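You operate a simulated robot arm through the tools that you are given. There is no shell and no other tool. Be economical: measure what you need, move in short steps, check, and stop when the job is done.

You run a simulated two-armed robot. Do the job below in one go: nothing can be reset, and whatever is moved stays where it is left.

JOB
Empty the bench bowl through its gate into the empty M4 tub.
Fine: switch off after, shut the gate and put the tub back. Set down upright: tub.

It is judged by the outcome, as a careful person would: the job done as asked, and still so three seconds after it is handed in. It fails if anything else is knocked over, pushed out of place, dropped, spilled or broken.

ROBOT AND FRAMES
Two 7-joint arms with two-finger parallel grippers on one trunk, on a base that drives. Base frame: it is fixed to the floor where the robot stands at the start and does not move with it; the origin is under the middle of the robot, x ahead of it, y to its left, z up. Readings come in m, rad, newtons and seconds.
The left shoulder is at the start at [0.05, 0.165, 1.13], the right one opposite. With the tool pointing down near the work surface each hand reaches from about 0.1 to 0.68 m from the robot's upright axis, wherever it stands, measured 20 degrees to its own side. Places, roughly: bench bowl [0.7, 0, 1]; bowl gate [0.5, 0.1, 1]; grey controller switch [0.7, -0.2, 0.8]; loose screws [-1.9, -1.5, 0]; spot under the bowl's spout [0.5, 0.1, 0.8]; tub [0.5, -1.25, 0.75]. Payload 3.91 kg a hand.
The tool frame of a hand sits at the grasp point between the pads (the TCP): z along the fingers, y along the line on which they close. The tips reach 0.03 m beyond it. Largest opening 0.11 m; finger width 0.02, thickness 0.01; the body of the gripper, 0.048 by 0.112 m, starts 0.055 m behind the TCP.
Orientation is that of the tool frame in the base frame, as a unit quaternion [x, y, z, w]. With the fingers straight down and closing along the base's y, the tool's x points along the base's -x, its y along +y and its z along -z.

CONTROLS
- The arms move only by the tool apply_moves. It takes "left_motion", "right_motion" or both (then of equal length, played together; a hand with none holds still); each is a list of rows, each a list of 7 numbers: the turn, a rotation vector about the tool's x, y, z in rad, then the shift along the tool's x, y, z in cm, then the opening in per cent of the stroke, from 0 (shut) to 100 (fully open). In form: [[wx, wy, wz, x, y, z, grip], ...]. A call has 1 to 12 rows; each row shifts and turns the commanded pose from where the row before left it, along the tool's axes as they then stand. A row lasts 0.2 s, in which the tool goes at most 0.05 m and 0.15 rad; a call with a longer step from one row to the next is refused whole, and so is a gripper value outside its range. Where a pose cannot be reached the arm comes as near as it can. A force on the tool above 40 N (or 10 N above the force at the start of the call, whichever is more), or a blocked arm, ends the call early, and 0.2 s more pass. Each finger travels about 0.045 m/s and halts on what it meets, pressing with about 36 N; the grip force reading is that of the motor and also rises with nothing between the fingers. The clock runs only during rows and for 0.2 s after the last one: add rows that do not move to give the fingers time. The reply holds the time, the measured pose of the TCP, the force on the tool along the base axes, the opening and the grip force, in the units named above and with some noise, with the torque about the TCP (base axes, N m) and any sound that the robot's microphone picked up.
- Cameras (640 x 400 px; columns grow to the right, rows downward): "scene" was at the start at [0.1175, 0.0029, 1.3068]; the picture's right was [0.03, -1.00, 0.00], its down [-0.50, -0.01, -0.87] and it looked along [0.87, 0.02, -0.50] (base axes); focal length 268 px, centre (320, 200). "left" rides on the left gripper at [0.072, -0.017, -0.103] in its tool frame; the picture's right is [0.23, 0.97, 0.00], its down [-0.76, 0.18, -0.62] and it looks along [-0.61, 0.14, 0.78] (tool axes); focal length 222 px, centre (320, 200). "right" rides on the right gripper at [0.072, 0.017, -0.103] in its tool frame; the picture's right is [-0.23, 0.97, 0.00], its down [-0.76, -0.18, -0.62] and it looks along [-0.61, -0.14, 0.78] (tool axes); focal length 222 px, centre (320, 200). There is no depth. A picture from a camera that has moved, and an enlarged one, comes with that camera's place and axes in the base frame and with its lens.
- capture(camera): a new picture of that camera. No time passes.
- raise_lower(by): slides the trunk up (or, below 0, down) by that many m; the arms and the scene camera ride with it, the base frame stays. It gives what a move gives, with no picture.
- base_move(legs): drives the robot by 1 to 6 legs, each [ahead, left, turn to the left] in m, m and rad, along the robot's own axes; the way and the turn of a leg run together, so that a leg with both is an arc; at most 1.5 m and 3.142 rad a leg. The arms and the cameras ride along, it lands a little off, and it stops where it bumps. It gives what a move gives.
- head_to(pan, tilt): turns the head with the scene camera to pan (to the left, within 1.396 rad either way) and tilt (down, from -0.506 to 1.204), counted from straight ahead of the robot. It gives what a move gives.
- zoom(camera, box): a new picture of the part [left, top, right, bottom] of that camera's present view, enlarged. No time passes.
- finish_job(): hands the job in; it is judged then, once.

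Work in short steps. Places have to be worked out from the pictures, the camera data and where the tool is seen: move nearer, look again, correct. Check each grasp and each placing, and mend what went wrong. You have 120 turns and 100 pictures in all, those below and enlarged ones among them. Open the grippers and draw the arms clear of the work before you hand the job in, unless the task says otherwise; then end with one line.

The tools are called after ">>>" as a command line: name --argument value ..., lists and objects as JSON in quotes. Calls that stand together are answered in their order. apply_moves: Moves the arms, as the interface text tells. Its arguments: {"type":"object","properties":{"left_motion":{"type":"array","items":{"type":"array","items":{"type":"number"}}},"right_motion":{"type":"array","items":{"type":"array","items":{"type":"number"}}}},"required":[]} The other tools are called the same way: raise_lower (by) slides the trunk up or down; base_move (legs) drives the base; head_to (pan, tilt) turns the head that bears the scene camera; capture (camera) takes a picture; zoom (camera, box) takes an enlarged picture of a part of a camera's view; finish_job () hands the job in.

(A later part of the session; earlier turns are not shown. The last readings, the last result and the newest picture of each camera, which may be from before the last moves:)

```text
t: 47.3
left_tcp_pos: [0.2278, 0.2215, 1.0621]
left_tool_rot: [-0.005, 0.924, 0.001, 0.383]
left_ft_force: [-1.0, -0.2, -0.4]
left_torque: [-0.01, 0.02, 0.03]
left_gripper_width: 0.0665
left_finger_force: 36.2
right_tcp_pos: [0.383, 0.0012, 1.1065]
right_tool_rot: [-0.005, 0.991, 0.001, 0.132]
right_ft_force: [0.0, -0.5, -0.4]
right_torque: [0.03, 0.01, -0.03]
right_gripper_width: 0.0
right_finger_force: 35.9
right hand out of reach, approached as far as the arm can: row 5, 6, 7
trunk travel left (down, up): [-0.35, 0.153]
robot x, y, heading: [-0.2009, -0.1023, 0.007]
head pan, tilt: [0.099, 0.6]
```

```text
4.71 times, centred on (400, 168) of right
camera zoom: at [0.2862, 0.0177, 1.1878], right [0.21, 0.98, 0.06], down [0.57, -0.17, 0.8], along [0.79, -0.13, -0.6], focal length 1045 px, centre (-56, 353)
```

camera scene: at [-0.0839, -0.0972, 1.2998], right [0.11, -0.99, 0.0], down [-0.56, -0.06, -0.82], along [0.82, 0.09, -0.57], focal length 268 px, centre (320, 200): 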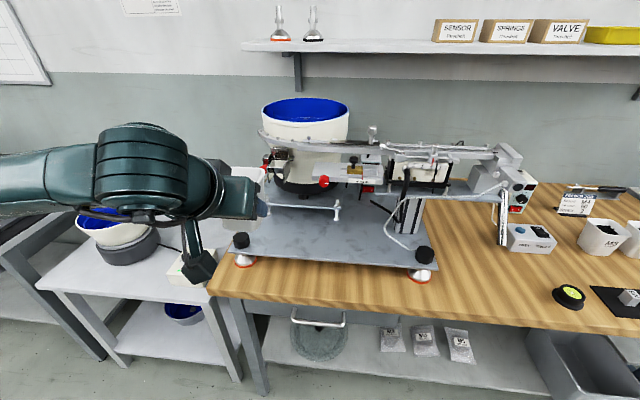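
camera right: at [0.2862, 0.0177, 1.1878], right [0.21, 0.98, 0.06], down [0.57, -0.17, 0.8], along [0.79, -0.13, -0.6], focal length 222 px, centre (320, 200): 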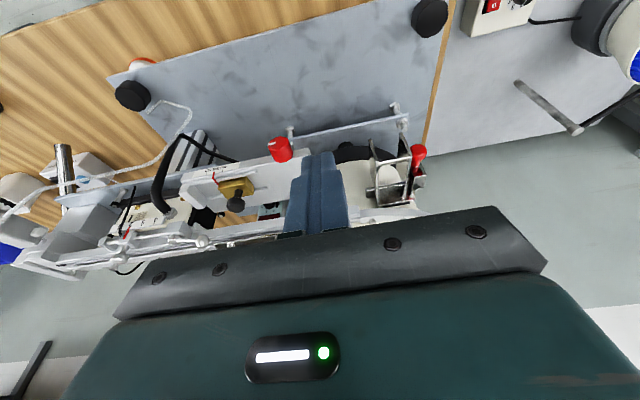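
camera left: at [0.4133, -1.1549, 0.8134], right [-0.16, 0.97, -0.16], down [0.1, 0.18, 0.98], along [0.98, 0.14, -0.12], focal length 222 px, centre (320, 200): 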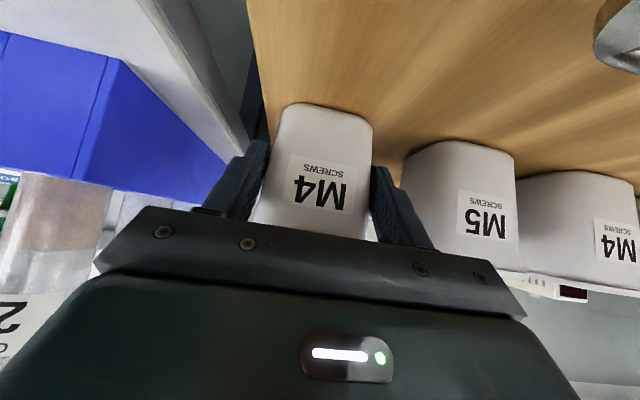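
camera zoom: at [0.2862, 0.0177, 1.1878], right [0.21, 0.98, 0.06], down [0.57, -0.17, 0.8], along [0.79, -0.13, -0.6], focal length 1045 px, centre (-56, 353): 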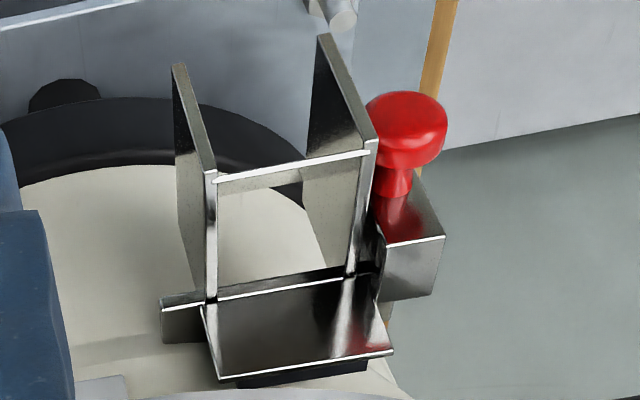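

Clear view now: the gate is a horizontal sliding blade through the chute's two side plates, with a tab and red knob (≈[0.492, 0.109, 0.987]) on the +y end. The chute is y 0.06–0.095, its bottom about z 0.943, front x 0.49; the tub should sit centred near [0.495, 0.08]. I withdraw the right arm and drive 0.15 m forward.

>>> apply_moves --right_motion '[[0, 0, 0, 2.6, -3.75, -1.35, 0], [0, 0, 0, 2.6, -3.75, -1.35, 0], [0, 0, 0, 2.6, -3.75, -1.35, 0], [0, 0, 0, 2.6, -3.75, -1.35, 0], [0, 0, 0, 2.6, -3.75, -1.35, 0], [0, 0, 0, 2.6, -3.75, -1.35, 0], [0, 0, 0, 2.6, -3.75, -1.35, 0], [0, 0, 0, 2.6, -3.75, -1.35, 0]]'

>>> base_move --legs '[[0.15, 0.03, -0.01]]'

>>> capture --camera "scene"

```text
t: 49.1
left_tcp_pos: [0.2276, 0.2216, 1.0624]
left_tool_rot: [-0.005, 0.924, 0.002, 0.383]
left_ft_force: [-0.3, -0.9, 0.0]
left_torque: [0.01, -0.02, 0.0]
left_gripper_width: 0.0667
left_finger_force: 35.9
right_tcp_pos: [0.156, -0.301, 1.1592]
right_tool_rot: [-0.005, 0.991, 0.002, 0.131]
right_ft_force: [-0.2, -0.5, 0.8]
right_torque: [0.05, -0.04, 0.01]
right_gripper_width: 0.0
right_finger_force: 36.1
trunk travel left (down, up): [-0.35, 0.153]
robot x, y, heading: [-0.2017, -0.1069, 0.011]
head pan, tilt: [0.099, 0.6]
```

```text
t: 50.5
left_tcp_pos: [0.3799, 0.2479, 1.0627]
left_tool_rot: [0.0, 0.924, 0.0, 0.383]
left_ft_force: [-0.2, 0.2, 0.4]
left_torque: [0.0, 0.05, 0.03]
left_gripper_width: 0.0666
left_finger_force: 35.6
right_tcp_pos: [0.3021, -0.2724, 1.1587]
right_tool_rot: [0.0, 0.991, 0.0, 0.131]
right_ft_force: [-0.6, 1.3, -0.1]
right_torque: [-0.01, 0.0, 0.01]
right_gripper_width: 0.0002
right_finger_force: 35.8
trunk travel left (down, up): [-0.35, 0.153]
robot x, y, heading: [-0.0543, -0.0768, 0.001]
head pan, tilt: [0.099, 0.6]
```

```text
64 pictures are left
camera scene: at [0.0641, -0.0678, 1.2998], right [0.1, -1.0, 0.0], down [-0.56, -0.06, -0.82], along [0.82, 0.08, -0.57], focal length 268 px, centre (320, 200)
```

scene: 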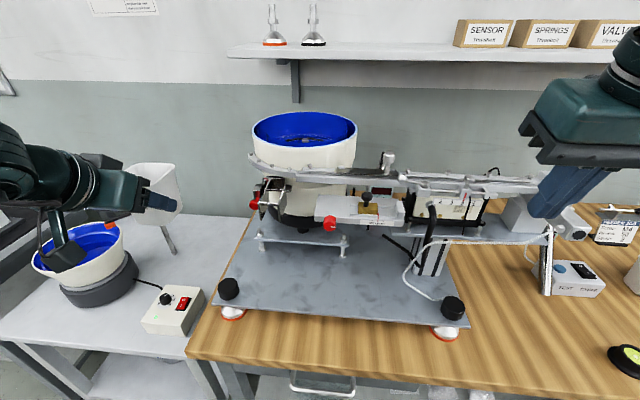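

The tub is held next to the small feeder's arm. I first move right and slightly back, then lower in front of the chute.

>>> apply_moves --left_motion '[[0, 0, 0, 0.9, -4.2, -0.9, 30], [0, 0, 0, 0.9, -4.2, -0.9, 30], [0, 0, 0, 0.9, -4.2, -0.9, 30], [0, 0, 0, 0.9, -4.2, -0.9, 30], [0, 0, 0, 2.9, 0, 2.9, 30], [0, 0, 0, 2.9, 0, 2.9, 30], [0, 0, 0, 2.9, 0, 2.9, 30], [0, 0, 0, 2.9, 0, 2.9, 30], [0, 0, 0, 2.3, 0, 2.3, 30]]'

>>> capture --camera "left"

>>> capture --camera "scene"

```text
t: 52.5
left_tcp_pos: [0.3453, 0.071, 0.8652]
left_tool_rot: [0.0, 0.924, 0.0, 0.384]
left_ft_force: [-0.3, 0.5, -1.1]
left_torque: [0.01, -0.01, -0.05]
left_gripper_width: 0.0668
left_finger_force: 36.2
left hand out of reach, approached as far as the arm can: row 3, 5
right_tcp_pos: [0.3028, -0.2746, 1.1597]
right_tool_rot: [0.001, 0.991, 0.0, 0.13]
right_ft_force: [0.1, 0.4, -0.5]
right_torque: [0.01, 0.0, -0.02]
right_gripper_width: 0.0002
right_finger_force: 36.4
trunk travel left (down, up): [-0.35, 0.153]
robot x, y, heading: [-0.0538, -0.0781, 0.002]
head pan, tilt: [0.099, 0.6]
```

```text
63 pictures are left
camera left: at [0.2214, 0.0538, 0.8862], right [-0.16, 0.97, -0.16], down [0.1, 0.18, 0.98], along [0.98, 0.14, -0.12], focal length 222 px, centre (320, 200)
```

left: 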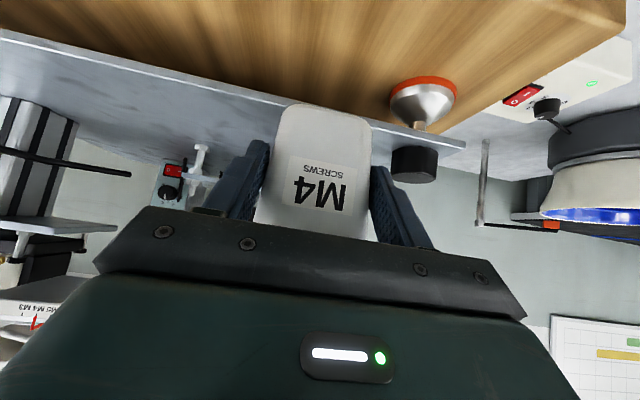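

```text
62 pictures are left
camera scene: at [0.0638, -0.0686, 1.2999], right [0.1, -1.0, 0.0], down [-0.56, -0.06, -0.82], along [0.82, 0.08, -0.57], focal length 268 px, centre (320, 200)
```

scene: 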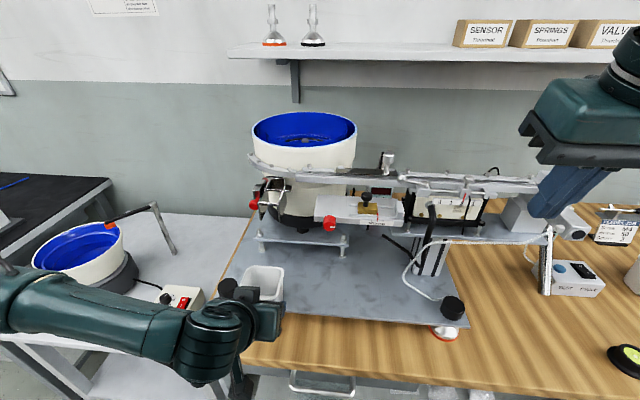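

The tub is upright in front of the chute. I slide forward under the spout at this height.

>>> apply_moves --left_motion '[[0, 0, 0, -1.9, 0.3, 1.9, 30], [0, 0, 0, -1.9, 0.3, 1.9, 30], [0, 0, 0, -1.9, 0.3, 1.9, 30], [0, 0, 0, -1.9, 0, 1.9, 30], [0, 0, 0, -1.9, 0, 1.9, 30]]'

>>> zoom --camera "scene" --box '[200, 140, 360, 260]'

>>> capture --camera "left"

```text
t: 53.7
left_tcp_pos: [0.4754, 0.0795, 0.8657]
left_tool_rot: [0.001, 0.925, -0.001, 0.38]
left_ft_force: [-26.2, 1.2, 1.7]
left_torque: [-0.04, 0.3, 0.25]
left_gripper_width: 0.0666
left_finger_force: 35.9
right_tcp_pos: [0.3006, -0.2731, 1.1608]
right_tool_rot: [0.0, 0.991, 0.0, 0.132]
right_ft_force: [-0.4, 0.1, -0.1]
right_torque: [-0.01, -0.01, 0.01]
right_gripper_width: 0.0002
right_finger_force: 35.7
trunk travel left (down, up): [-0.35, 0.153]
robot x, y, heading: [-0.055, -0.0778, -0.004]
head pan, tilt: [0.099, 0.6]
```

```text
3.33 times, centred on (280, 200) of scene
camera zoom: at [0.0602, -0.0678, 1.3002], right [0.1, -0.99, 0.0], down [-0.56, -0.06, -0.83], along [0.82, 0.08, -0.56], focal length 892 px, centre (453, 200)
```

zoom: 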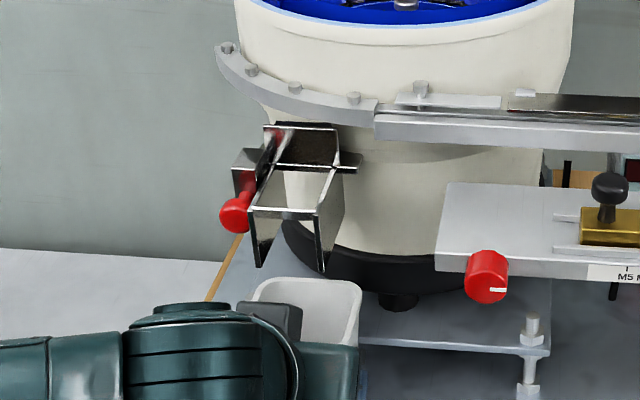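

```text
60 pictures are left
camera left: at [0.352, 0.0631, 0.8882], right [-0.16, 0.97, -0.16], down [0.11, 0.18, 0.98], along [0.98, 0.14, -0.13], focal length 222 px, centre (320, 200)
```

left: 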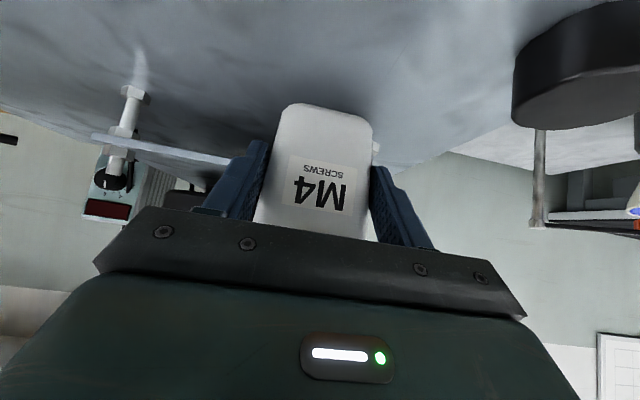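

There's a 26 N contact: the tub met the bowl's mounting plate. I back off 9 mm and lower toward the base plate.

>>> apply_moves --left_motion '[[0, 0, 0, 0.64, 0, -0.64, 30], [0, 0, 0, 0, 0, 0, 30], [0, 0, 0, 0.7, 0, 0.7, 30], [0, 0, 0, 0.7, 0, 0.7, 30], [0, 0, 0, 0.3, 0, 0.3, 30]]'

>>> zoom --camera "left" --box '[180, 40, 460, 220]'

```text
t: 54.9
left_tcp_pos: [0.4701, 0.0821, 0.8514]
left_tool_rot: [-0.001, 0.921, 0.0, 0.389]
left_ft_force: [-2.5, 4.8, 24.5]
left_torque: [0.27, -0.1, 0.06]
left_gripper_width: 0.0667
left_finger_force: 36.2
right_tcp_pos: [0.3003, -0.2723, 1.1615]
right_tool_rot: [0.0, 0.991, 0.001, 0.132]
right_ft_force: [-0.1, 0.3, 0.2]
right_torque: [-0.03, -0.01, -0.02]
right_gripper_width: 0.0
right_finger_force: 35.9
trunk travel left (down, up): [-0.35, 0.153]
robot x, y, heading: [-0.0528, -0.0744, 0.001]
head pan, tilt: [0.099, 0.6]
```

```text
2.22 times, centred on (320, 130) of left
camera zoom: at [0.3474, 0.0653, 0.8711], right [-0.16, 0.97, -0.16], down [0.08, 0.18, 0.98], along [0.98, 0.14, -0.11], focal length 494 px, centre (320, 356)
```

zoom: 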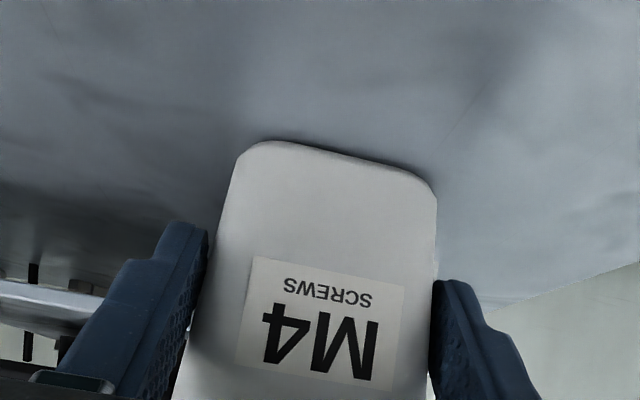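

Contact with the plate (24 N at TCP z 0.851). I ease up to take off the load, checking force, before releasing.

>>> apply_moves --left_motion '[[0, 0, 0, -0.3, 0, -0.3, 30], [0, 0, 0, -0.2, 0, -0.2, 30], [0, 0, 0, 0, 0, 0, 30]]'

>>> zoom --camera "scene" --box '[200, 140, 360, 260]'

```text
t: 55.7
left_tcp_pos: [0.4675, 0.0831, 0.852]
left_tool_rot: [0.001, 0.925, -0.001, 0.381]
left_ft_force: [1.3, -2.3, 3.8]
left_torque: [-0.09, -0.34, -0.08]
left_gripper_width: 0.0666
left_finger_force: 36.0
right_tcp_pos: [0.3015, -0.2742, 1.1596]
right_tool_rot: [0.0, 0.991, 0.002, 0.131]
right_ft_force: [0.3, 0.1, 0.2]
right_torque: [0.01, -0.01, 0.01]
right_gripper_width: 0.0
right_finger_force: 36.2
trunk travel left (down, up): [-0.35, 0.153]
robot x, y, heading: [-0.0542, -0.078, 0.004]
head pan, tilt: [0.099, 0.6]
```

```text
3.33 times, centred on (280, 200) of scene
camera zoom: at [0.063, -0.0682, 1.2998], right [0.1, -1.0, 0.0], down [-0.56, -0.06, -0.83], along [0.82, 0.08, -0.56], focal length 892 px, centre (453, 200)
```

zoom: 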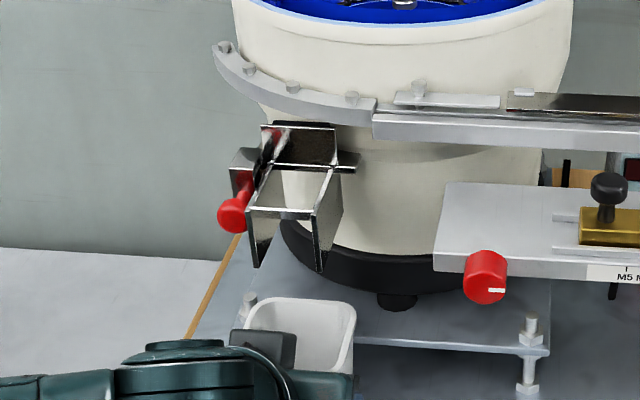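

The tub stands level under the chute (centre ≈[0.50, 0.08]). I open and withdraw along the tool axis.

>>> apply_moves --left_motion '[[0, 0, 0, 0, 0, 0, 70], [0, 0, 0, 0, 0, 0, 80], [0, 0, 0, 0, 0, 0, 80], [0, 0, 0, 1, 0, -1, 80], [0, 0, 0, 1.5, 0, -1.5, 80], [0, 0, 0, 2, 0, -2, 80], [0, 0, 0, 0, 0, -4, 80], [0, 0, 0, 0, 0, -4, 80], [0, 0, 0, 0, 0, -2, 80]]'

>>> zoom --camera "scene" --box '[200, 140, 360, 260]'

>>> capture --camera "left"

```text
t: 57.7
left_tcp_pos: [0.3361, 0.0806, 0.9208]
left_tool_rot: [0.0, 0.924, -0.001, 0.382]
left_ft_force: [0.4, 0.8, -0.3]
left_torque: [0.01, 0.01, 0.01]
left_gripper_width: 0.0878
left_finger_force: 0.0
right_tcp_pos: [0.302, -0.2738, 1.1602]
right_tool_rot: [0.0, 0.991, 0.0, 0.13]
right_ft_force: [-0.3, -0.1, 0.4]
right_torque: [-0.04, -0.01, 0.0]
right_gripper_width: 0.0002
right_finger_force: 36.2
trunk travel left (down, up): [-0.35, 0.153]
robot x, y, heading: [-0.0502, -0.0802, -0.003]
head pan, tilt: [0.099, 0.6]
```

```text
3.33 times, centred on (280, 200) of scene
camera zoom: at [0.0633, -0.068, 1.2999], right [0.1, -1.0, 0.0], down [-0.56, -0.06, -0.83], along [0.82, 0.08, -0.56], focal length 892 px, centre (453, 200)
```

zoom: 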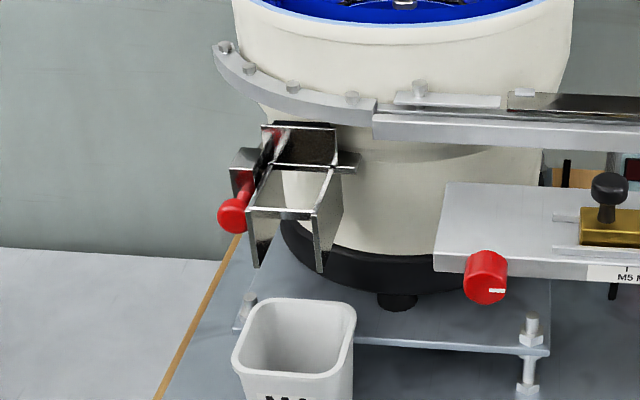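

```text
56 pictures are left
camera left: at [0.213, 0.0639, 0.943], right [-0.16, 0.97, -0.16], down [0.1, 0.18, 0.98], along [0.98, 0.14, -0.12], focal length 222 px, centre (320, 200)
```

left: 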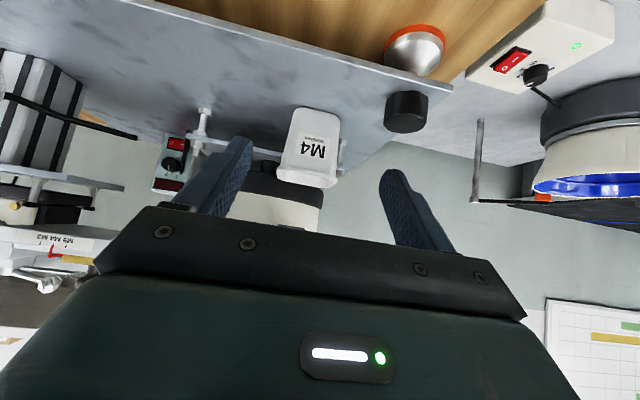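

The tub stands upright and the hand is clear. The hand camera also sees the grey controller; I zoom there.

>>> zoom --camera "left" --box '[100, 90, 240, 220]'

```text
3.08 times, centred on (170, 155) of left
camera zoom: at [0.213, 0.0639, 0.943], right [-0.16, 0.97, -0.16], down [0.1, 0.18, 0.98], along [0.98, 0.14, -0.12], focal length 684 px, centre (782, 338)
```

zoom: 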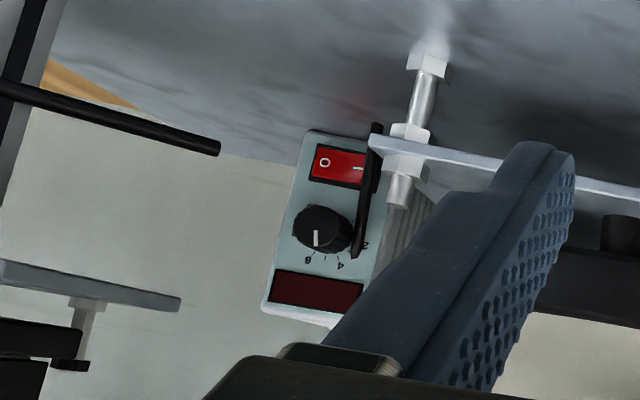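

The switch is around [0.69, -0.176, 0.82], low on the controller with thin black cables nearby. I bring the right hand camera low for a closer look (and to know the corridor).

>>> apply_moves --right_motion '[[0, -0.131, 0, 0, 0, 0, 0], [0, -0.131, 0, 0, 0, 0, 0], [0, -0.131, 0, 0, 0, 0, 0], [0, -0.131, 0, 0, 0, 0, 0], [0, 0, 0, 2, 1.7, 4.1, 0], [0, 0, 0, 2, 1.7, 4.1, 0], [0, 0, 0, 2, 1.7, 4.1, 0], [0, 0, 0, 2, 1.7, 4.1, 0], [0, 0, 0, 2, 1.7, 4.1, 0], [0, 0, 0, 2, 1.7, 3.0, 0]]'

>>> capture --camera "right"

>>> zoom --camera "right" --box '[220, 60, 420, 200]'

```text
t: 59.9
left_tcp_pos: [0.3369, 0.0805, 0.9217]
left_tool_rot: [0.0, 0.924, -0.001, 0.383]
left_ft_force: [0.0, 0.5, 0.4]
left_torque: [0.01, 0.03, 0.0]
left_gripper_width: 0.0876
left_finger_force: 0.1
right_tcp_pos: [0.3855, -0.1737, 0.9077]
right_tool_rot: [0.0, 0.924, 0.0, 0.383]
right_ft_force: [-0.6, 0.1, 0.5]
right_torque: [-0.01, 0.0, 0.02]
right_gripper_width: 0.0001
right_finger_force: 36.1
trunk travel left (down, up): [-0.35, 0.153]
robot x, y, heading: [-0.0536, -0.0818, 0.001]
head pan, tilt: [0.099, 0.6]
```

```text
54 pictures are left
camera right: at [0.2606, -0.1556, 0.9279], right [0.16, 0.97, 0.16], down [0.1, -0.18, 0.98], along [0.98, -0.14, -0.12], focal length 222 px, centre (320, 200)
```

right: 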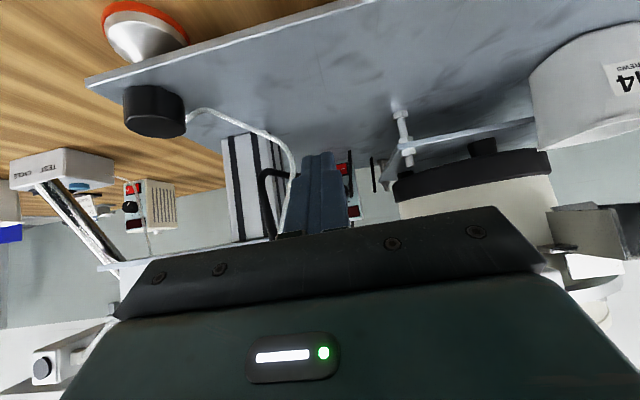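

```text
2.86 times, centred on (320, 130) of right
camera zoom: at [0.2606, -0.1556, 0.9279], right [0.16, 0.97, 0.16], down [0.1, -0.18, 0.98], along [0.98, -0.14, -0.12], focal length 635 px, centre (320, 400)
```

zoom: 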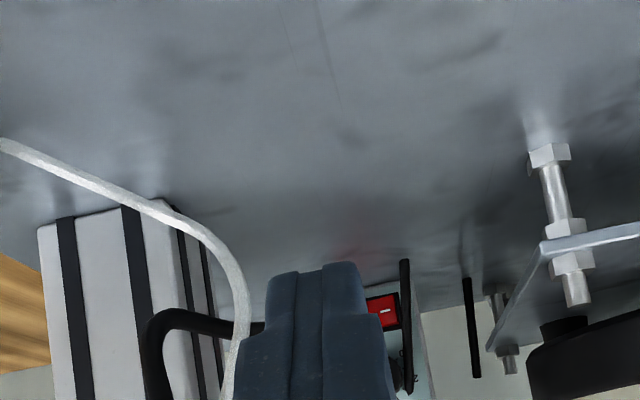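

The finger hides the switch; I shift the right hand 5 cm right and slightly up and look again.

>>> apply_moves --right_motion '[[0, 0, 0, -0.7, -3, -0.7, 0], [0, 0, 0, -0.7, -3, -0.7, 0]]'

>>> zoom --camera "right" --box '[220, 90, 440, 230]'

```text
t: 60.5
left_tcp_pos: [0.3372, 0.0807, 0.9218]
left_tool_rot: [0.0, 0.924, 0.0, 0.384]
left_ft_force: [-0.2, -1.0, 0.8]
left_torque: [-0.03, 0.0, 0.0]
left_gripper_width: 0.0881
left_finger_force: 0.1
right_tcp_pos: [0.3852, -0.2322, 0.9293]
right_tool_rot: [0.001, 0.924, -0.001, 0.383]
right_ft_force: [0.0, -0.1, -0.8]
right_torque: [0.03, 0.0, -0.01]
right_gripper_width: 0.0
right_finger_force: 35.6
trunk travel left (down, up): [-0.35, 0.153]
robot x, y, heading: [-0.0508, -0.0731, 0.001]
head pan, tilt: [0.099, 0.6]
```

```text
2.86 times, centred on (330, 160) of right
camera zoom: at [0.2607, -0.2148, 0.9505], right [0.16, 0.97, 0.16], down [0.1, -0.18, 0.98], along [0.98, -0.14, -0.12], focal length 635 px, centre (291, 314)
```

zoom: 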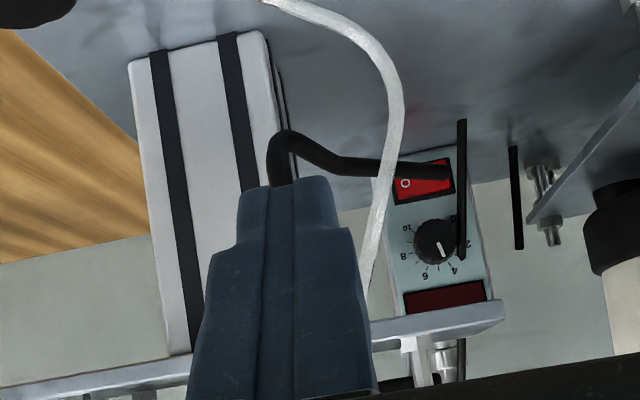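

The corridor to the switch is tight: block above (z 0.985), plate below (z 0.81), a black cable end near [0.571, -0.17, 0.857], and a thin post at y≈-0.146. I need a shallow pitch (~20° below horizontal). I set that pose first, left of the cables, and look.

>>> apply_moves --right_motion '[[0, -0.145, 0, 0, 0, 0, 0], [0, -0.145, 0, 0, 0, 0, 0], [0, -0.146, 0, 0, 0, 0, 0], [0, 0, 0, 0, 3.7, 0, 0], [0, 0, 0, 0, 3.7, 0, 0], [0, 0, 0, 0, 3.7, 0, 0], [0, 0, 0, 2.5, 0, 0.9, 0], [0, 0, 0, 2.5, 0, 0.9, 0]]'

>>> capture --camera "right"

>>> capture --camera "scene"

```text
t: 62.3
left_tcp_pos: [0.3361, 0.0808, 0.9213]
left_tool_rot: [-0.002, 0.924, 0.001, 0.383]
left_ft_force: [-0.9, 0.1, 0.4]
left_torque: [-0.01, -0.02, -0.01]
left_gripper_width: 0.0879
left_finger_force: 0.1
right_tcp_pos: [0.365, -0.1041, 0.8805]
right_tool_rot: [-0.007, 0.881, 0.015, 0.472]
right_ft_force: [0.0, 1.1, 0.2]
right_torque: [0.0, -0.01, 0.0]
right_gripper_width: 0.0002
right_finger_force: 35.7
right hand out of reach, approached as far as the arm can: row 2, 3
trunk travel left (down, up): [-0.35, 0.153]
robot x, y, heading: [-0.0537, -0.0753, 0.001]
head pan, tilt: [0.099, 0.6]
```

```text
51 pictures are left
camera right: at [0.239, -0.0896, 0.8767], right [0.1, 0.97, 0.21], down [-0.09, -0.2, 0.98], along [0.99, -0.12, 0.07], focal length 222 px, centre (320, 200)
```

right: 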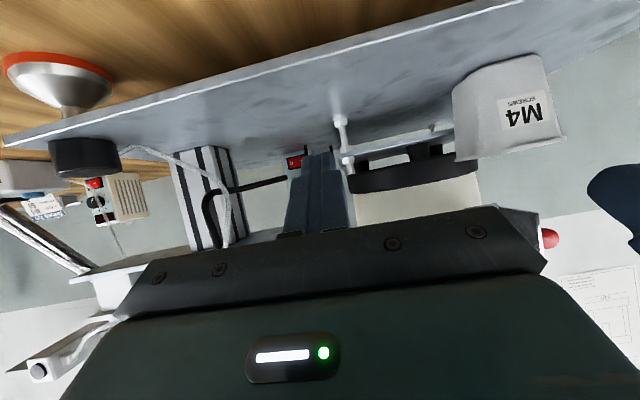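

```text
50 pictures are left
camera scene: at [0.0634, -0.0679, 1.2999], right [0.1, -1.0, 0.0], down [-0.56, -0.06, -0.83], along [0.82, 0.08, -0.56], focal length 268 px, centre (320, 200)
```

scene: 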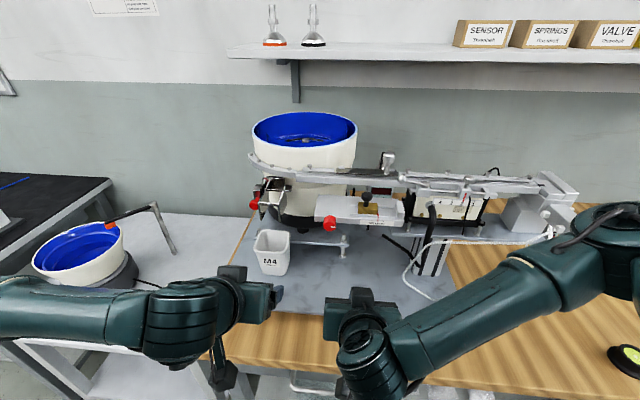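

The wrist can't flatten so close in; moving forward under the block will let it. I advance 12 cm at y≈-0.105 and check the pitch.

>>> apply_moves --right_motion '[[0, 0, 0, -1.0, 0, 2.9, 0], [0, 0, 0, -1.0, 0, 2.9, 0], [0, 0, 0, -1.0, 0, 2.9, 0], [0, 0, 0, -1.0, 0, 2.9, 0]]'

>>> capture --camera "right"

```text
t: 63.3
left_tcp_pos: [0.3376, 0.0814, 0.9215]
left_tool_rot: [-0.001, 0.924, 0.0, 0.382]
left_ft_force: [-0.6, 0.0, 0.2]
left_torque: [0.01, -0.01, 0.0]
left_gripper_width: 0.0881
left_finger_force: 0.0
right_tcp_pos: [0.4841, -0.099, 0.8471]
right_tool_rot: [-0.007, 0.882, 0.014, 0.472]
right_ft_force: [0.3, -0.1, -0.6]
right_torque: [-0.01, -0.01, -0.01]
right_gripper_width: 0.0001
right_finger_force: 36.3
trunk travel left (down, up): [-0.35, 0.153]
robot x, y, heading: [-0.0528, -0.0728, -0.001]
head pan, tilt: [0.099, 0.6]
```

```text
49 pictures are left
camera right: at [0.3583, -0.0857, 0.8449], right [0.1, 0.97, 0.21], down [-0.09, -0.2, 0.98], along [0.99, -0.12, 0.07], focal length 222 px, centre (320, 200)
```

right: 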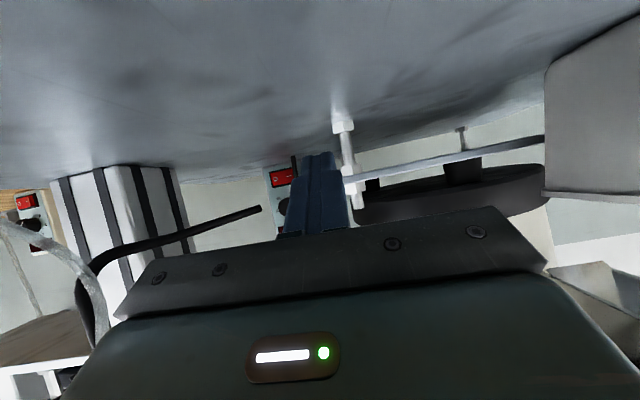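

Now pitch is 34° and the cable end is confirmed at [0.571, -0.172, 0.858]. I flatten the hand by 0.24 rad, watching force (camera housing comes close to the plate).

>>> apply_moves --right_motion '[[0, -0.08, 0, 0, 0, 0, 0], [0, -0.08, 0, 0, 0, 0, 0], [0, -0.08, 0, 0, 0, 0, 0], [0, 0, 0, 0, 0, 0, 0]]'

>>> capture --camera "right"

>>> zoom --camera "left" --box '[0, 0, 320, 200]'

```text
t: 64.3
left_tcp_pos: [0.337, 0.0802, 0.9224]
left_tool_rot: [0.0, 0.924, 0.0, 0.383]
left_ft_force: [-0.6, 0.3, 0.7]
left_torque: [0.01, -0.01, 0.01]
left_gripper_width: 0.0881
left_finger_force: 0.1
right_tcp_pos: [0.485, -0.1007, 0.8482]
right_tool_rot: [-0.004, 0.818, 0.015, 0.575]
right_ft_force: [0.0, 0.0, 0.0]
right_torque: [-0.02, -0.02, 0.03]
right_gripper_width: 0.0002
right_finger_force: 36.1
trunk travel left (down, up): [-0.35, 0.153]
robot x, y, heading: [-0.0546, -0.077, 0.002]
head pan, tilt: [0.099, 0.6]
```

```text
48 pictures are left
camera right: at [0.3624, -0.0857, 0.8158], right [0.05, 0.97, 0.23], down [-0.32, -0.2, 0.92], along [0.94, -0.12, 0.3], focal length 222 px, centre (320, 200)
```

right: 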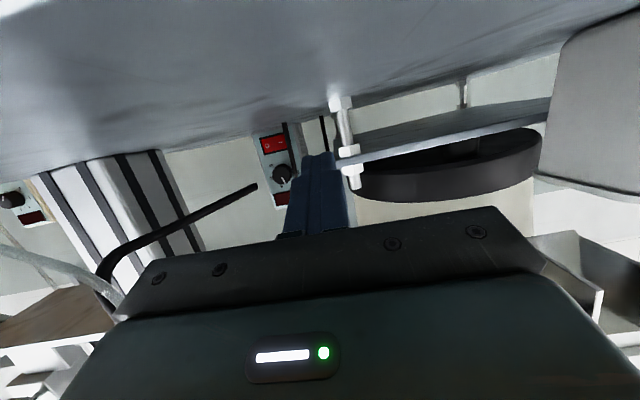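

```text
2.00 times, centred on (160, 100) of left
camera zoom: at [0.2135, 0.0637, 0.9429], right [-0.16, 0.97, -0.16], down [0.1, 0.18, 0.98], along [0.98, 0.14, -0.12], focal length 444 px, centre (640, 400)
```

zoom: 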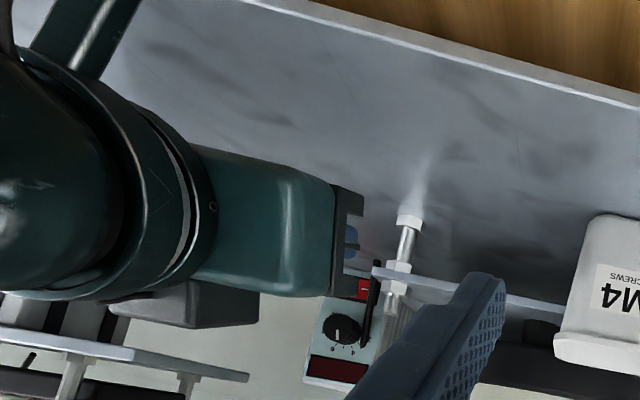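

No contact so far at 20° pitch. I lower 1.5 cm to test whether the camera housing meets the plate.

>>> apply_moves --right_motion '[[0, 0, 0, 0.7, 0, 0.25, 0], [0, 0, 0, 0.7, 0, 0.25, 0], [0, 0, 0, 0, 0, 0, 0]]'

>>> capture --camera "right"

```text
t: 65.1
left_tcp_pos: [0.3375, 0.0807, 0.9207]
left_tool_rot: [-0.001, 0.924, 0.001, 0.383]
left_ft_force: [0.3, -0.3, 0.0]
left_torque: [0.01, -0.02, 0.0]
left_gripper_width: 0.0879
left_finger_force: 0.1
right_tcp_pos: [0.4837, -0.0995, 0.8333]
right_tool_rot: [-0.005, 0.819, 0.016, 0.574]
right_ft_force: [-0.5, -0.6, -0.3]
right_torque: [-0.01, 0.02, 0.01]
right_gripper_width: 0.0
right_finger_force: 36.1
trunk travel left (down, up): [-0.35, 0.153]
robot x, y, heading: [-0.0543, -0.0761, -0.001]
head pan, tilt: [0.099, 0.6]
```

```text
46 pictures are left
camera right: at [0.3618, -0.0854, 0.8], right [0.05, 0.97, 0.23], down [-0.32, -0.2, 0.92], along [0.95, -0.12, 0.3], focal length 222 px, centre (320, 200)
```

right: 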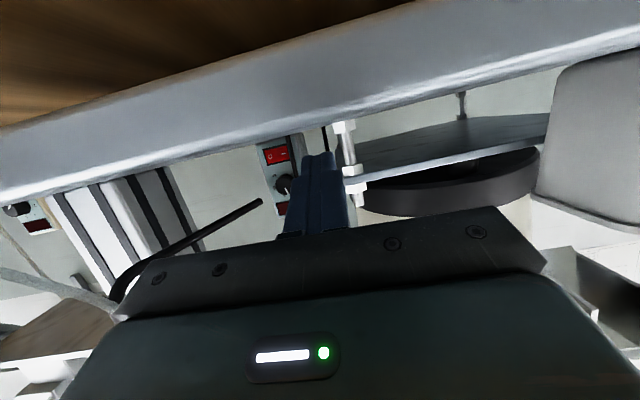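

The camera is now in front of the plate's edge. I shift 3 cm right (away from the mounting bolt) and move forward 3 cm slowly to see if it contacts the plate.

>>> apply_moves --right_motion '[[0, 0, 0, 0, -3, 0, 0], [0, 0, 0, -0.34, 0, 0.94, 0], [0, 0, 0, -0.34, 0, 0.94, 0], [0, 0, 0, -0.34, 0, 0.94, 0], [0, 0, 0, 0, 0, 0, 0]]'

>>> capture --camera "right"

```text
t: 66.2
left_tcp_pos: [0.336, 0.0803, 0.9216]
left_tool_rot: [0.001, 0.924, -0.001, 0.382]
left_ft_force: [-0.3, 1.3, -0.9]
left_torque: [-0.01, 0.01, -0.01]
left_gripper_width: 0.088
left_finger_force: 0.0
right_tcp_pos: [0.5054, -0.1127, 0.8344]
right_tool_rot: [-0.009, 0.827, 0.015, 0.562]
right_ft_force: [-8.8, -0.1, -1.4]
right_torque: [-0.07, 0.24, 0.08]
right_gripper_width: 0.0
right_finger_force: 35.8
right hand out of reach, approached as far as the arm can: row 1
trunk travel left (down, up): [-0.35, 0.153]
robot x, y, heading: [-0.048, -0.0751, -0.0]
head pan, tilt: [0.099, 0.6]
stopped in row 5 (right hand): the force on the tool passed its limit at 42 N (the readings are from after the stop); the commanded pose is now the measured one
```

```text
45 pictures are left
camera right: at [0.3821, -0.0974, 0.8051], right [0.05, 0.97, 0.23], down [-0.29, -0.2, 0.93], along [0.95, -0.11, 0.28], focal length 222 px, centre (320, 200)
```

right: 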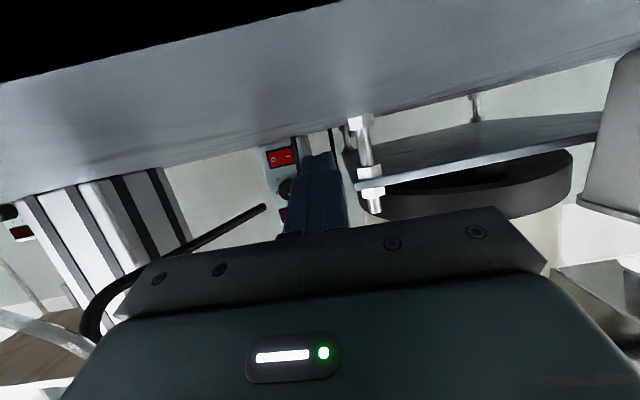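

The force stop shows the camera housing does collide with the plate edge, so the camera must point up for this press. I back out, and try rolling the right hand so the camera swings left and up.

>>> apply_moves --right_motion '[[0, 0, 0, -2.1, 0, -0.8, 0], [0, 0, 0, -2.1, 0, -0.8, 0], [0, 0, 0, 1.1, 0, -2.8, 0], [0, 0, 0, 1.1, 0, -2.8, 0], [0, 0, 0.145, 0, 0, 0, 0], [0, 0, 0.145, 0, 0, 0, 0], [0, 0, 0.145, 0, 0, 0, 0], [0, 0, 0.145, 0, 0, 0, 0], [0, 0, 0.145, 0, 0, 0, 0]]'

>>> apply_moves --right_motion '[[0, 0, 0.145, 0, 0, 0, 0], [0, 0, 0.145, 0, 0, 0, 0], [0, 0, 0.145, 0, 0, 0, 0], [0, 0, 0.145, 0, 0, 0, 0], [0, 0, 0.145, 0, 0, 0, 0], [0, 0, 0.145, 0, 0, 0, 0]]'

```text
t: 68.2
left_tcp_pos: [0.3355, 0.0794, 0.9216]
left_tool_rot: [0.001, 0.924, -0.001, 0.383]
left_ft_force: [0.5, 0.7, -0.5]
left_torque: [0.0, 0.02, 0.02]
left_gripper_width: 0.0881
left_finger_force: 0.1
right_tcp_pos: [0.4485, -0.1148, 0.8812]
right_tool_rot: [0.286, 0.774, 0.216, 0.523]
right_ft_force: [-0.3, 0.7, -0.4]
right_torque: [-0.01, 0.01, 0.03]
right_gripper_width: 0.0003
right_finger_force: 36.1
trunk travel left (down, up): [-0.35, 0.153]
robot x, y, heading: [-0.0567, -0.078, 0.001]
head pan, tilt: [0.099, 0.6]
```

```text
t: 69.6
left_tcp_pos: [0.336, 0.0794, 0.922]
left_tool_rot: [0.0, 0.924, 0.0, 0.383]
left_ft_force: [0.5, 0.2, -0.2]
left_torque: [-0.02, -0.01, 0.01]
left_gripper_width: 0.0881
left_finger_force: 0.0
right_tcp_pos: [0.4476, -0.1146, 0.8816]
right_tool_rot: [0.587, 0.58, 0.415, 0.384]
right_ft_force: [0.7, -0.7, -0.4]
right_torque: [-0.02, -0.01, 0.03]
right_gripper_width: 0.0001
right_finger_force: 36.0
trunk travel left (down, up): [-0.35, 0.153]
robot x, y, heading: [-0.0523, -0.0786, -0.004]
head pan, tilt: [0.099, 0.6]
```

Rolling works so far (≈90°). I continue to about 160°.

>>> apply_moves --right_motion '[[0, 0, 0.145, 0, 0, 0, 0], [0, 0, 0.145, 0, 0, 0, 0], [0, 0, 0.145, 0, 0, 0, 0], [0, 0, 0.145, 0, 0, 0, 0], [0, 0, 0.145, 0, 0, 0, 0], [0, 0, 0.145, 0, 0, 0, 0], [0, 0, 0.145, 0, 0, 0, 0], [0, 0, 0.145, 0, 0, 0, 0]]'

>>> capture --camera "right"

```text
t: 71.4
left_tcp_pos: [0.3364, 0.0799, 0.9201]
left_tool_rot: [0.0, 0.924, 0.0, 0.383]
left_ft_force: [-0.1, 0.2, 0.7]
left_torque: [-0.01, 0.01, 0.0]
left_gripper_width: 0.0881
left_finger_force: 0.0
right_tcp_pos: [0.4471, -0.1154, 0.8811]
right_tool_rot: [0.809, 0.165, 0.557, 0.093]
right_ft_force: [0.2, -0.3, 0.3]
right_torque: [0.0, 0.02, 0.03]
right_gripper_width: 0.0001
right_finger_force: 36.1
trunk travel left (down, up): [-0.35, 0.153]
robot x, y, heading: [-0.0503, -0.076, -0.003]
head pan, tilt: [0.099, 0.6]
```

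```text
44 pictures are left
camera right: at [0.3775, -0.1065, 0.9873], right [0.08, -0.99, 0.13], down [-0.86, -0.14, -0.5], along [0.51, -0.07, -0.86], focal length 222 px, centre (320, 200)
```

right: 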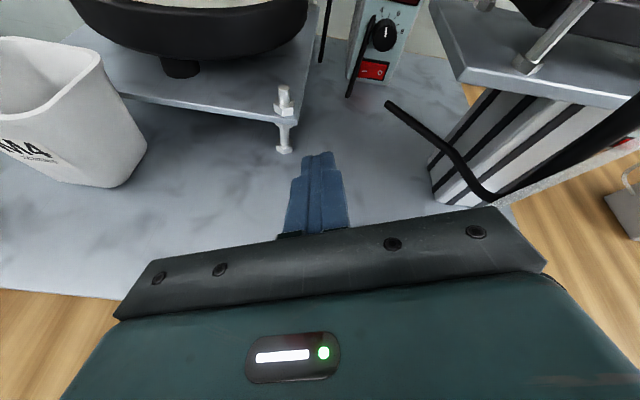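

The roll worked and gives a clear view: switch at [0.69, -0.175, 0.825] with "I" on the left (+y) half. I yaw 14° so the hand's rear sits left of the cable, drop to working height, and enter partway.

>>> apply_moves --right_motion '[[-0.107, -0.041, 0.0445, 0, 0, 0, 0], [-0.107, -0.041, 0.0445, 0, 0, 0, 0], [0, 0, 0, -1.8, -0.5, 0.75, 0], [0, 0, 0, -1.8, -0.5, 0.75, 0], [0, 0, 0, 0.68, 0.26, 1.87, 0], [0, 0, 0, 0.68, 0.26, 1.87, 0], [0, 0, 0, 0.68, 0.26, 1.87, 0]]'

>>> capture --camera "right"

>>> zoom --camera "left" --box '[0, 0, 320, 200]'

```text
t: 73.0
left_tcp_pos: [0.3364, 0.0791, 0.9222]
left_tool_rot: [-0.001, 0.924, 0.0, 0.383]
left_ft_force: [0.5, 0.0, 0.3]
left_torque: [0.0, -0.03, -0.02]
left_gripper_width: 0.0881
left_finger_force: 0.0
right_tcp_pos: [0.5052, -0.1314, 0.8419]
right_tool_rot: [0.822, 0.066, 0.542, 0.162]
right_ft_force: [-0.5, -0.5, -0.4]
right_torque: [0.03, -0.03, 0.04]
right_gripper_width: 0.0
right_finger_force: 36.6
trunk travel left (down, up): [-0.35, 0.153]
robot x, y, heading: [-0.0504, -0.0731, 0.001]
head pan, tilt: [0.099, 0.6]
```

```text
43 pictures are left
camera right: at [0.4389, -0.1068, 0.9476], right [-0.16, -0.98, 0.13], down [-0.86, 0.07, -0.5], along [0.48, -0.19, -0.86], focal length 222 px, centre (320, 200)
```

right: 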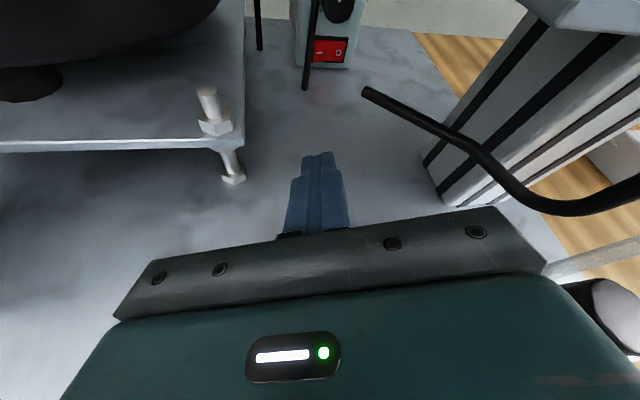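

```text
2.00 times, centred on (160, 100) of left
camera zoom: at [0.213, 0.0633, 0.9428], right [-0.16, 0.97, -0.16], down [0.1, 0.18, 0.98], along [0.98, 0.14, -0.12], focal length 444 px, centre (640, 400)
```

zoom: 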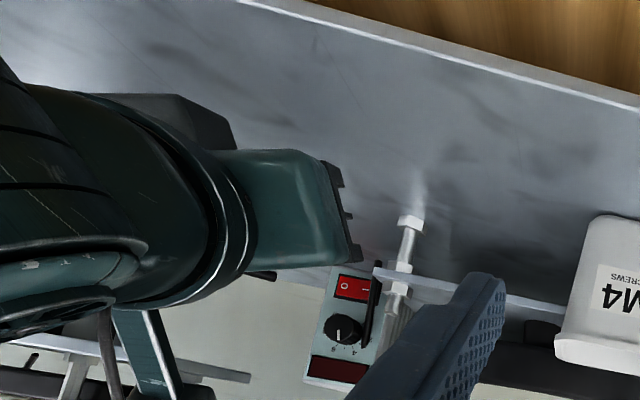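

The corridor looks passable. But the gate must be opened before the bowl runs, so I hold the right hand here and prepare the left hand: raise in front of the knob, flatten to ~15° pitch and roll 90° so the fingers close vertically.

>>> apply_moves --left_motion '[[0, 0, 0, -3.1, 1.1, -0.1, 60], [0, 0, 0, -3.1, 1.1, -0.1, 50], [0, 0, 0, -3.1, 1.0, -0.1, 50], [0, -0.131, 0, 0, 0, 0, 50], [0, -0.131, 0, 0, 0, 0, 50], [0, -0.131, 0, 0, 0, 0, 50], [0, -0.131, 0, 0, 0, 0, 50]]'

>>> apply_moves --left_motion '[[0, 0, 0.143, 0, 0, 0, 50], [0, 0, 0.143, 0, 0, 0, 50], [0, 0, 0.143, 0, 0, 0, 50], [0, 0, 0.143, 0, 0, 0, 50], [0, 0, 0.143, 0, 0, 0, 50], [0, 0, 0.143, 0, 0, 0, 50], [0, 0, 0.143, 0, 0, 0, 50], [0, 0, 0.143, 0, 0, 0, 50], [0, 0, 0.143, 0, 0, 0, 50], [0, 0, 0.143, 0, 0, 0, 50], [0, 0, 0.143, 0, 0, 0, 50]]'

>>> capture --camera "left"

>>> capture --camera "scene"

```text
t: 74.6
left_tcp_pos: [0.3988, 0.1114, 0.9896]
left_tool_rot: [0.0, 0.865, -0.001, 0.502]
left_ft_force: [0.1, -0.4, 0.0]
left_torque: [0.0, 0.0, 0.0]
left_gripper_width: 0.0551
left_finger_force: 0.1
left hand out of reach, approached as far as the arm can: row 6, 7
right_tcp_pos: [0.5051, -0.1313, 0.8425]
right_tool_rot: [0.822, 0.066, 0.542, 0.16]
right_ft_force: [0.0, 1.2, 0.3]
right_torque: [-0.04, 0.0, -0.02]
right_gripper_width: 0.0
right_finger_force: 36.5
trunk travel left (down, up): [-0.35, 0.153]
robot x, y, heading: [-0.0536, -0.0757, -0.005]
head pan, tilt: [0.099, 0.6]
```

```text
t: 77.0
left_tcp_pos: [0.3999, 0.111, 0.9889]
left_tool_rot: [0.614, 0.611, 0.355, 0.353]
left_ft_force: [0.4, 0.4, -0.5]
left_torque: [0.0, -0.01, 0.01]
left_gripper_width: 0.055
left_finger_force: 0.0
right_tcp_pos: [0.5058, -0.1324, 0.8423]
right_tool_rot: [0.822, 0.067, 0.543, 0.16]
right_ft_force: [0.3, 0.4, -0.4]
right_torque: [-0.03, -0.01, -0.05]
right_gripper_width: 0.0001
right_finger_force: 35.7
trunk travel left (down, up): [-0.35, 0.153]
robot x, y, heading: [-0.0536, -0.077, -0.001]
head pan, tilt: [0.099, 0.6]
```

```text
41 pictures are left
camera left: at [0.3029, 0.1845, 1.0262], right [0.49, 0.22, 0.84], down [-0.45, -0.76, 0.46], along [0.75, -0.61, -0.27], focal length 222 px, centre (320, 200)
```

left: 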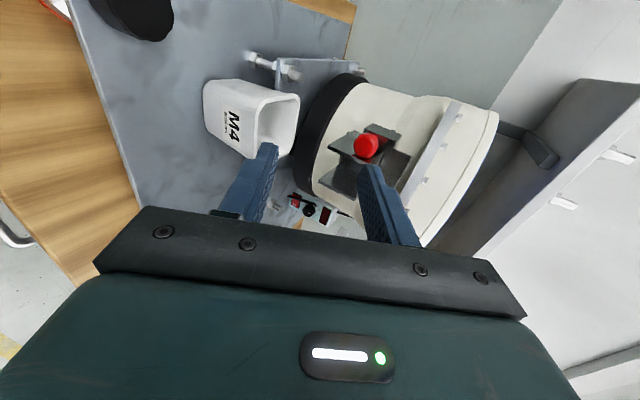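

```text
40 pictures are left
camera scene: at [0.0627, -0.0684, 1.2999], right [0.1, -1.0, 0.0], down [-0.56, -0.06, -0.83], along [0.82, 0.08, -0.56], focal length 268 px, centre (320, 200)
```

scene: 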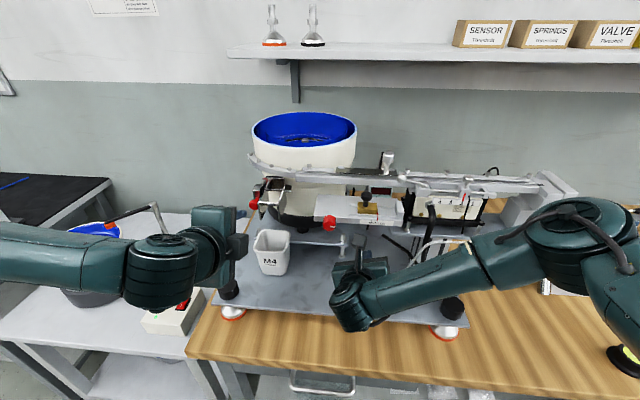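

I zoom into the knob from this side view.

>>> zoom --camera "left" --box '[310, 100, 430, 200]'

```text
4.00 times, centred on (370, 150) of left
camera zoom: at [0.3029, 0.1845, 1.0262], right [0.49, 0.22, 0.84], down [-0.45, -0.76, 0.46], along [0.75, -0.61, -0.27], focal length 888 px, centre (120, 400)
```

zoom: 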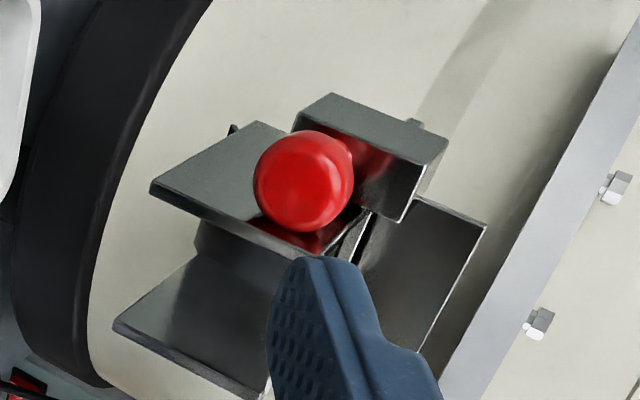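

The knob axis runs from the tab forward-down (~23°), so I need the tool nearly horizontal to clamp its head from above and below. I try to flatten the left hand.

>>> apply_moves --left_motion '[[0, 0, 0, 0, 0.5, 1.5, 50], [-0.131, 0, 0, 0, 0, 0, 50], [-0.131, 0, 0, 0, 0, 0, 50], [-0.131, 0, 0, 0, 0, 0, 50], [-0.131, 0, 0, 0, 0, 0, 50]]'

>>> capture --camera "left"

```text
t: 78.2
left_tcp_pos: [0.4045, 0.027, 1.0309]
left_tool_rot: [0.511, 0.511, 0.483, 0.494]
left_ft_force: [-0.5, 0.7, -0.7]
left_torque: [0.0, 0.0, -0.02]
left_gripper_width: 0.0549
left_finger_force: 0.1
left hand out of reach, approached as far as the arm can: row 2, 3, 4, 5
right_tcp_pos: [0.5052, -0.1323, 0.8417]
right_tool_rot: [0.822, 0.065, 0.542, 0.162]
right_ft_force: [-0.1, -0.9, -1.0]
right_torque: [-0.03, -0.01, 0.01]
right_gripper_width: 0.0
right_finger_force: 36.1
trunk travel left (down, up): [-0.35, 0.153]
robot x, y, heading: [-0.0511, -0.08, -0.001]
head pan, tilt: [0.099, 0.6]
```

```text
38 pictures are left
camera left: at [0.3013, 0.1014, 1.0169], right [0.05, 0.24, 0.97], down [-0.62, -0.75, 0.22], along [0.78, -0.62, 0.11], focal length 222 px, centre (320, 200)
```

left: 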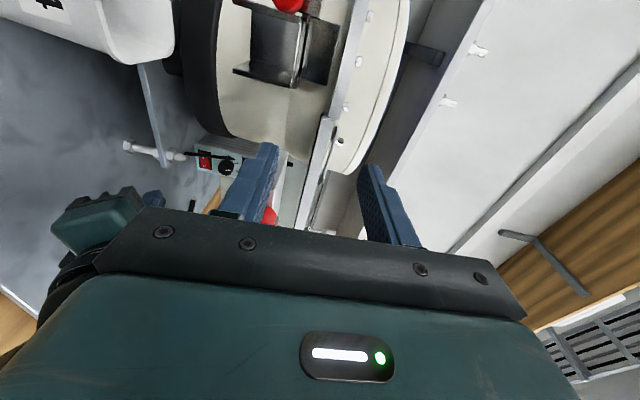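

Orientation is now horizontal but the hand drifted. Tool axes are now x=+Y, y=+Z, z=+X; I move to directly in front of the knob.

>>> apply_moves --left_motion '[[0, 0, 0, 2.8, 0, 1.2, 50], [0, 0, 0, 2.8, -2.0, 1.2, 50], [0, 0, 0, 2.9, -2.4, 1.1, 50]]'

>>> capture --camera "left"

```text
t: 79.0
left_tcp_pos: [0.4086, 0.0285, 1.0349]
left_tool_rot: [0.513, 0.511, 0.482, 0.493]
left_ft_force: [0.6, -0.8, 0.2]
left_torque: [0.0, -0.02, 0.03]
left_gripper_width: 0.0551
left_finger_force: 0.1
left hand out of reach, approached as far as the arm can: row 1, 2, 3
right_tcp_pos: [0.505, -0.1331, 0.8423]
right_tool_rot: [0.822, 0.065, 0.542, 0.161]
right_ft_force: [-0.3, -0.3, -0.7]
right_torque: [-0.01, -0.01, -0.03]
right_gripper_width: 0.0
right_finger_force: 36.0
trunk travel left (down, up): [-0.35, 0.153]
robot x, y, heading: [-0.0487, -0.0767, -0.004]
head pan, tilt: [0.099, 0.6]
```

```text
37 pictures are left
camera left: at [0.3071, 0.1023, 1.0216], right [0.05, 0.24, 0.97], down [-0.62, -0.75, 0.22], along [0.78, -0.62, 0.11], focal length 222 px, centre (320, 200)
```

left: 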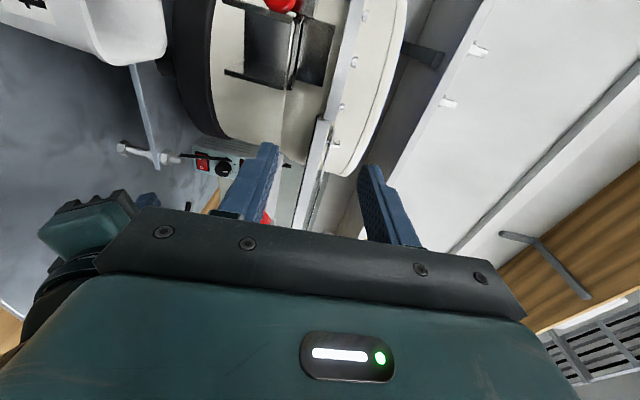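

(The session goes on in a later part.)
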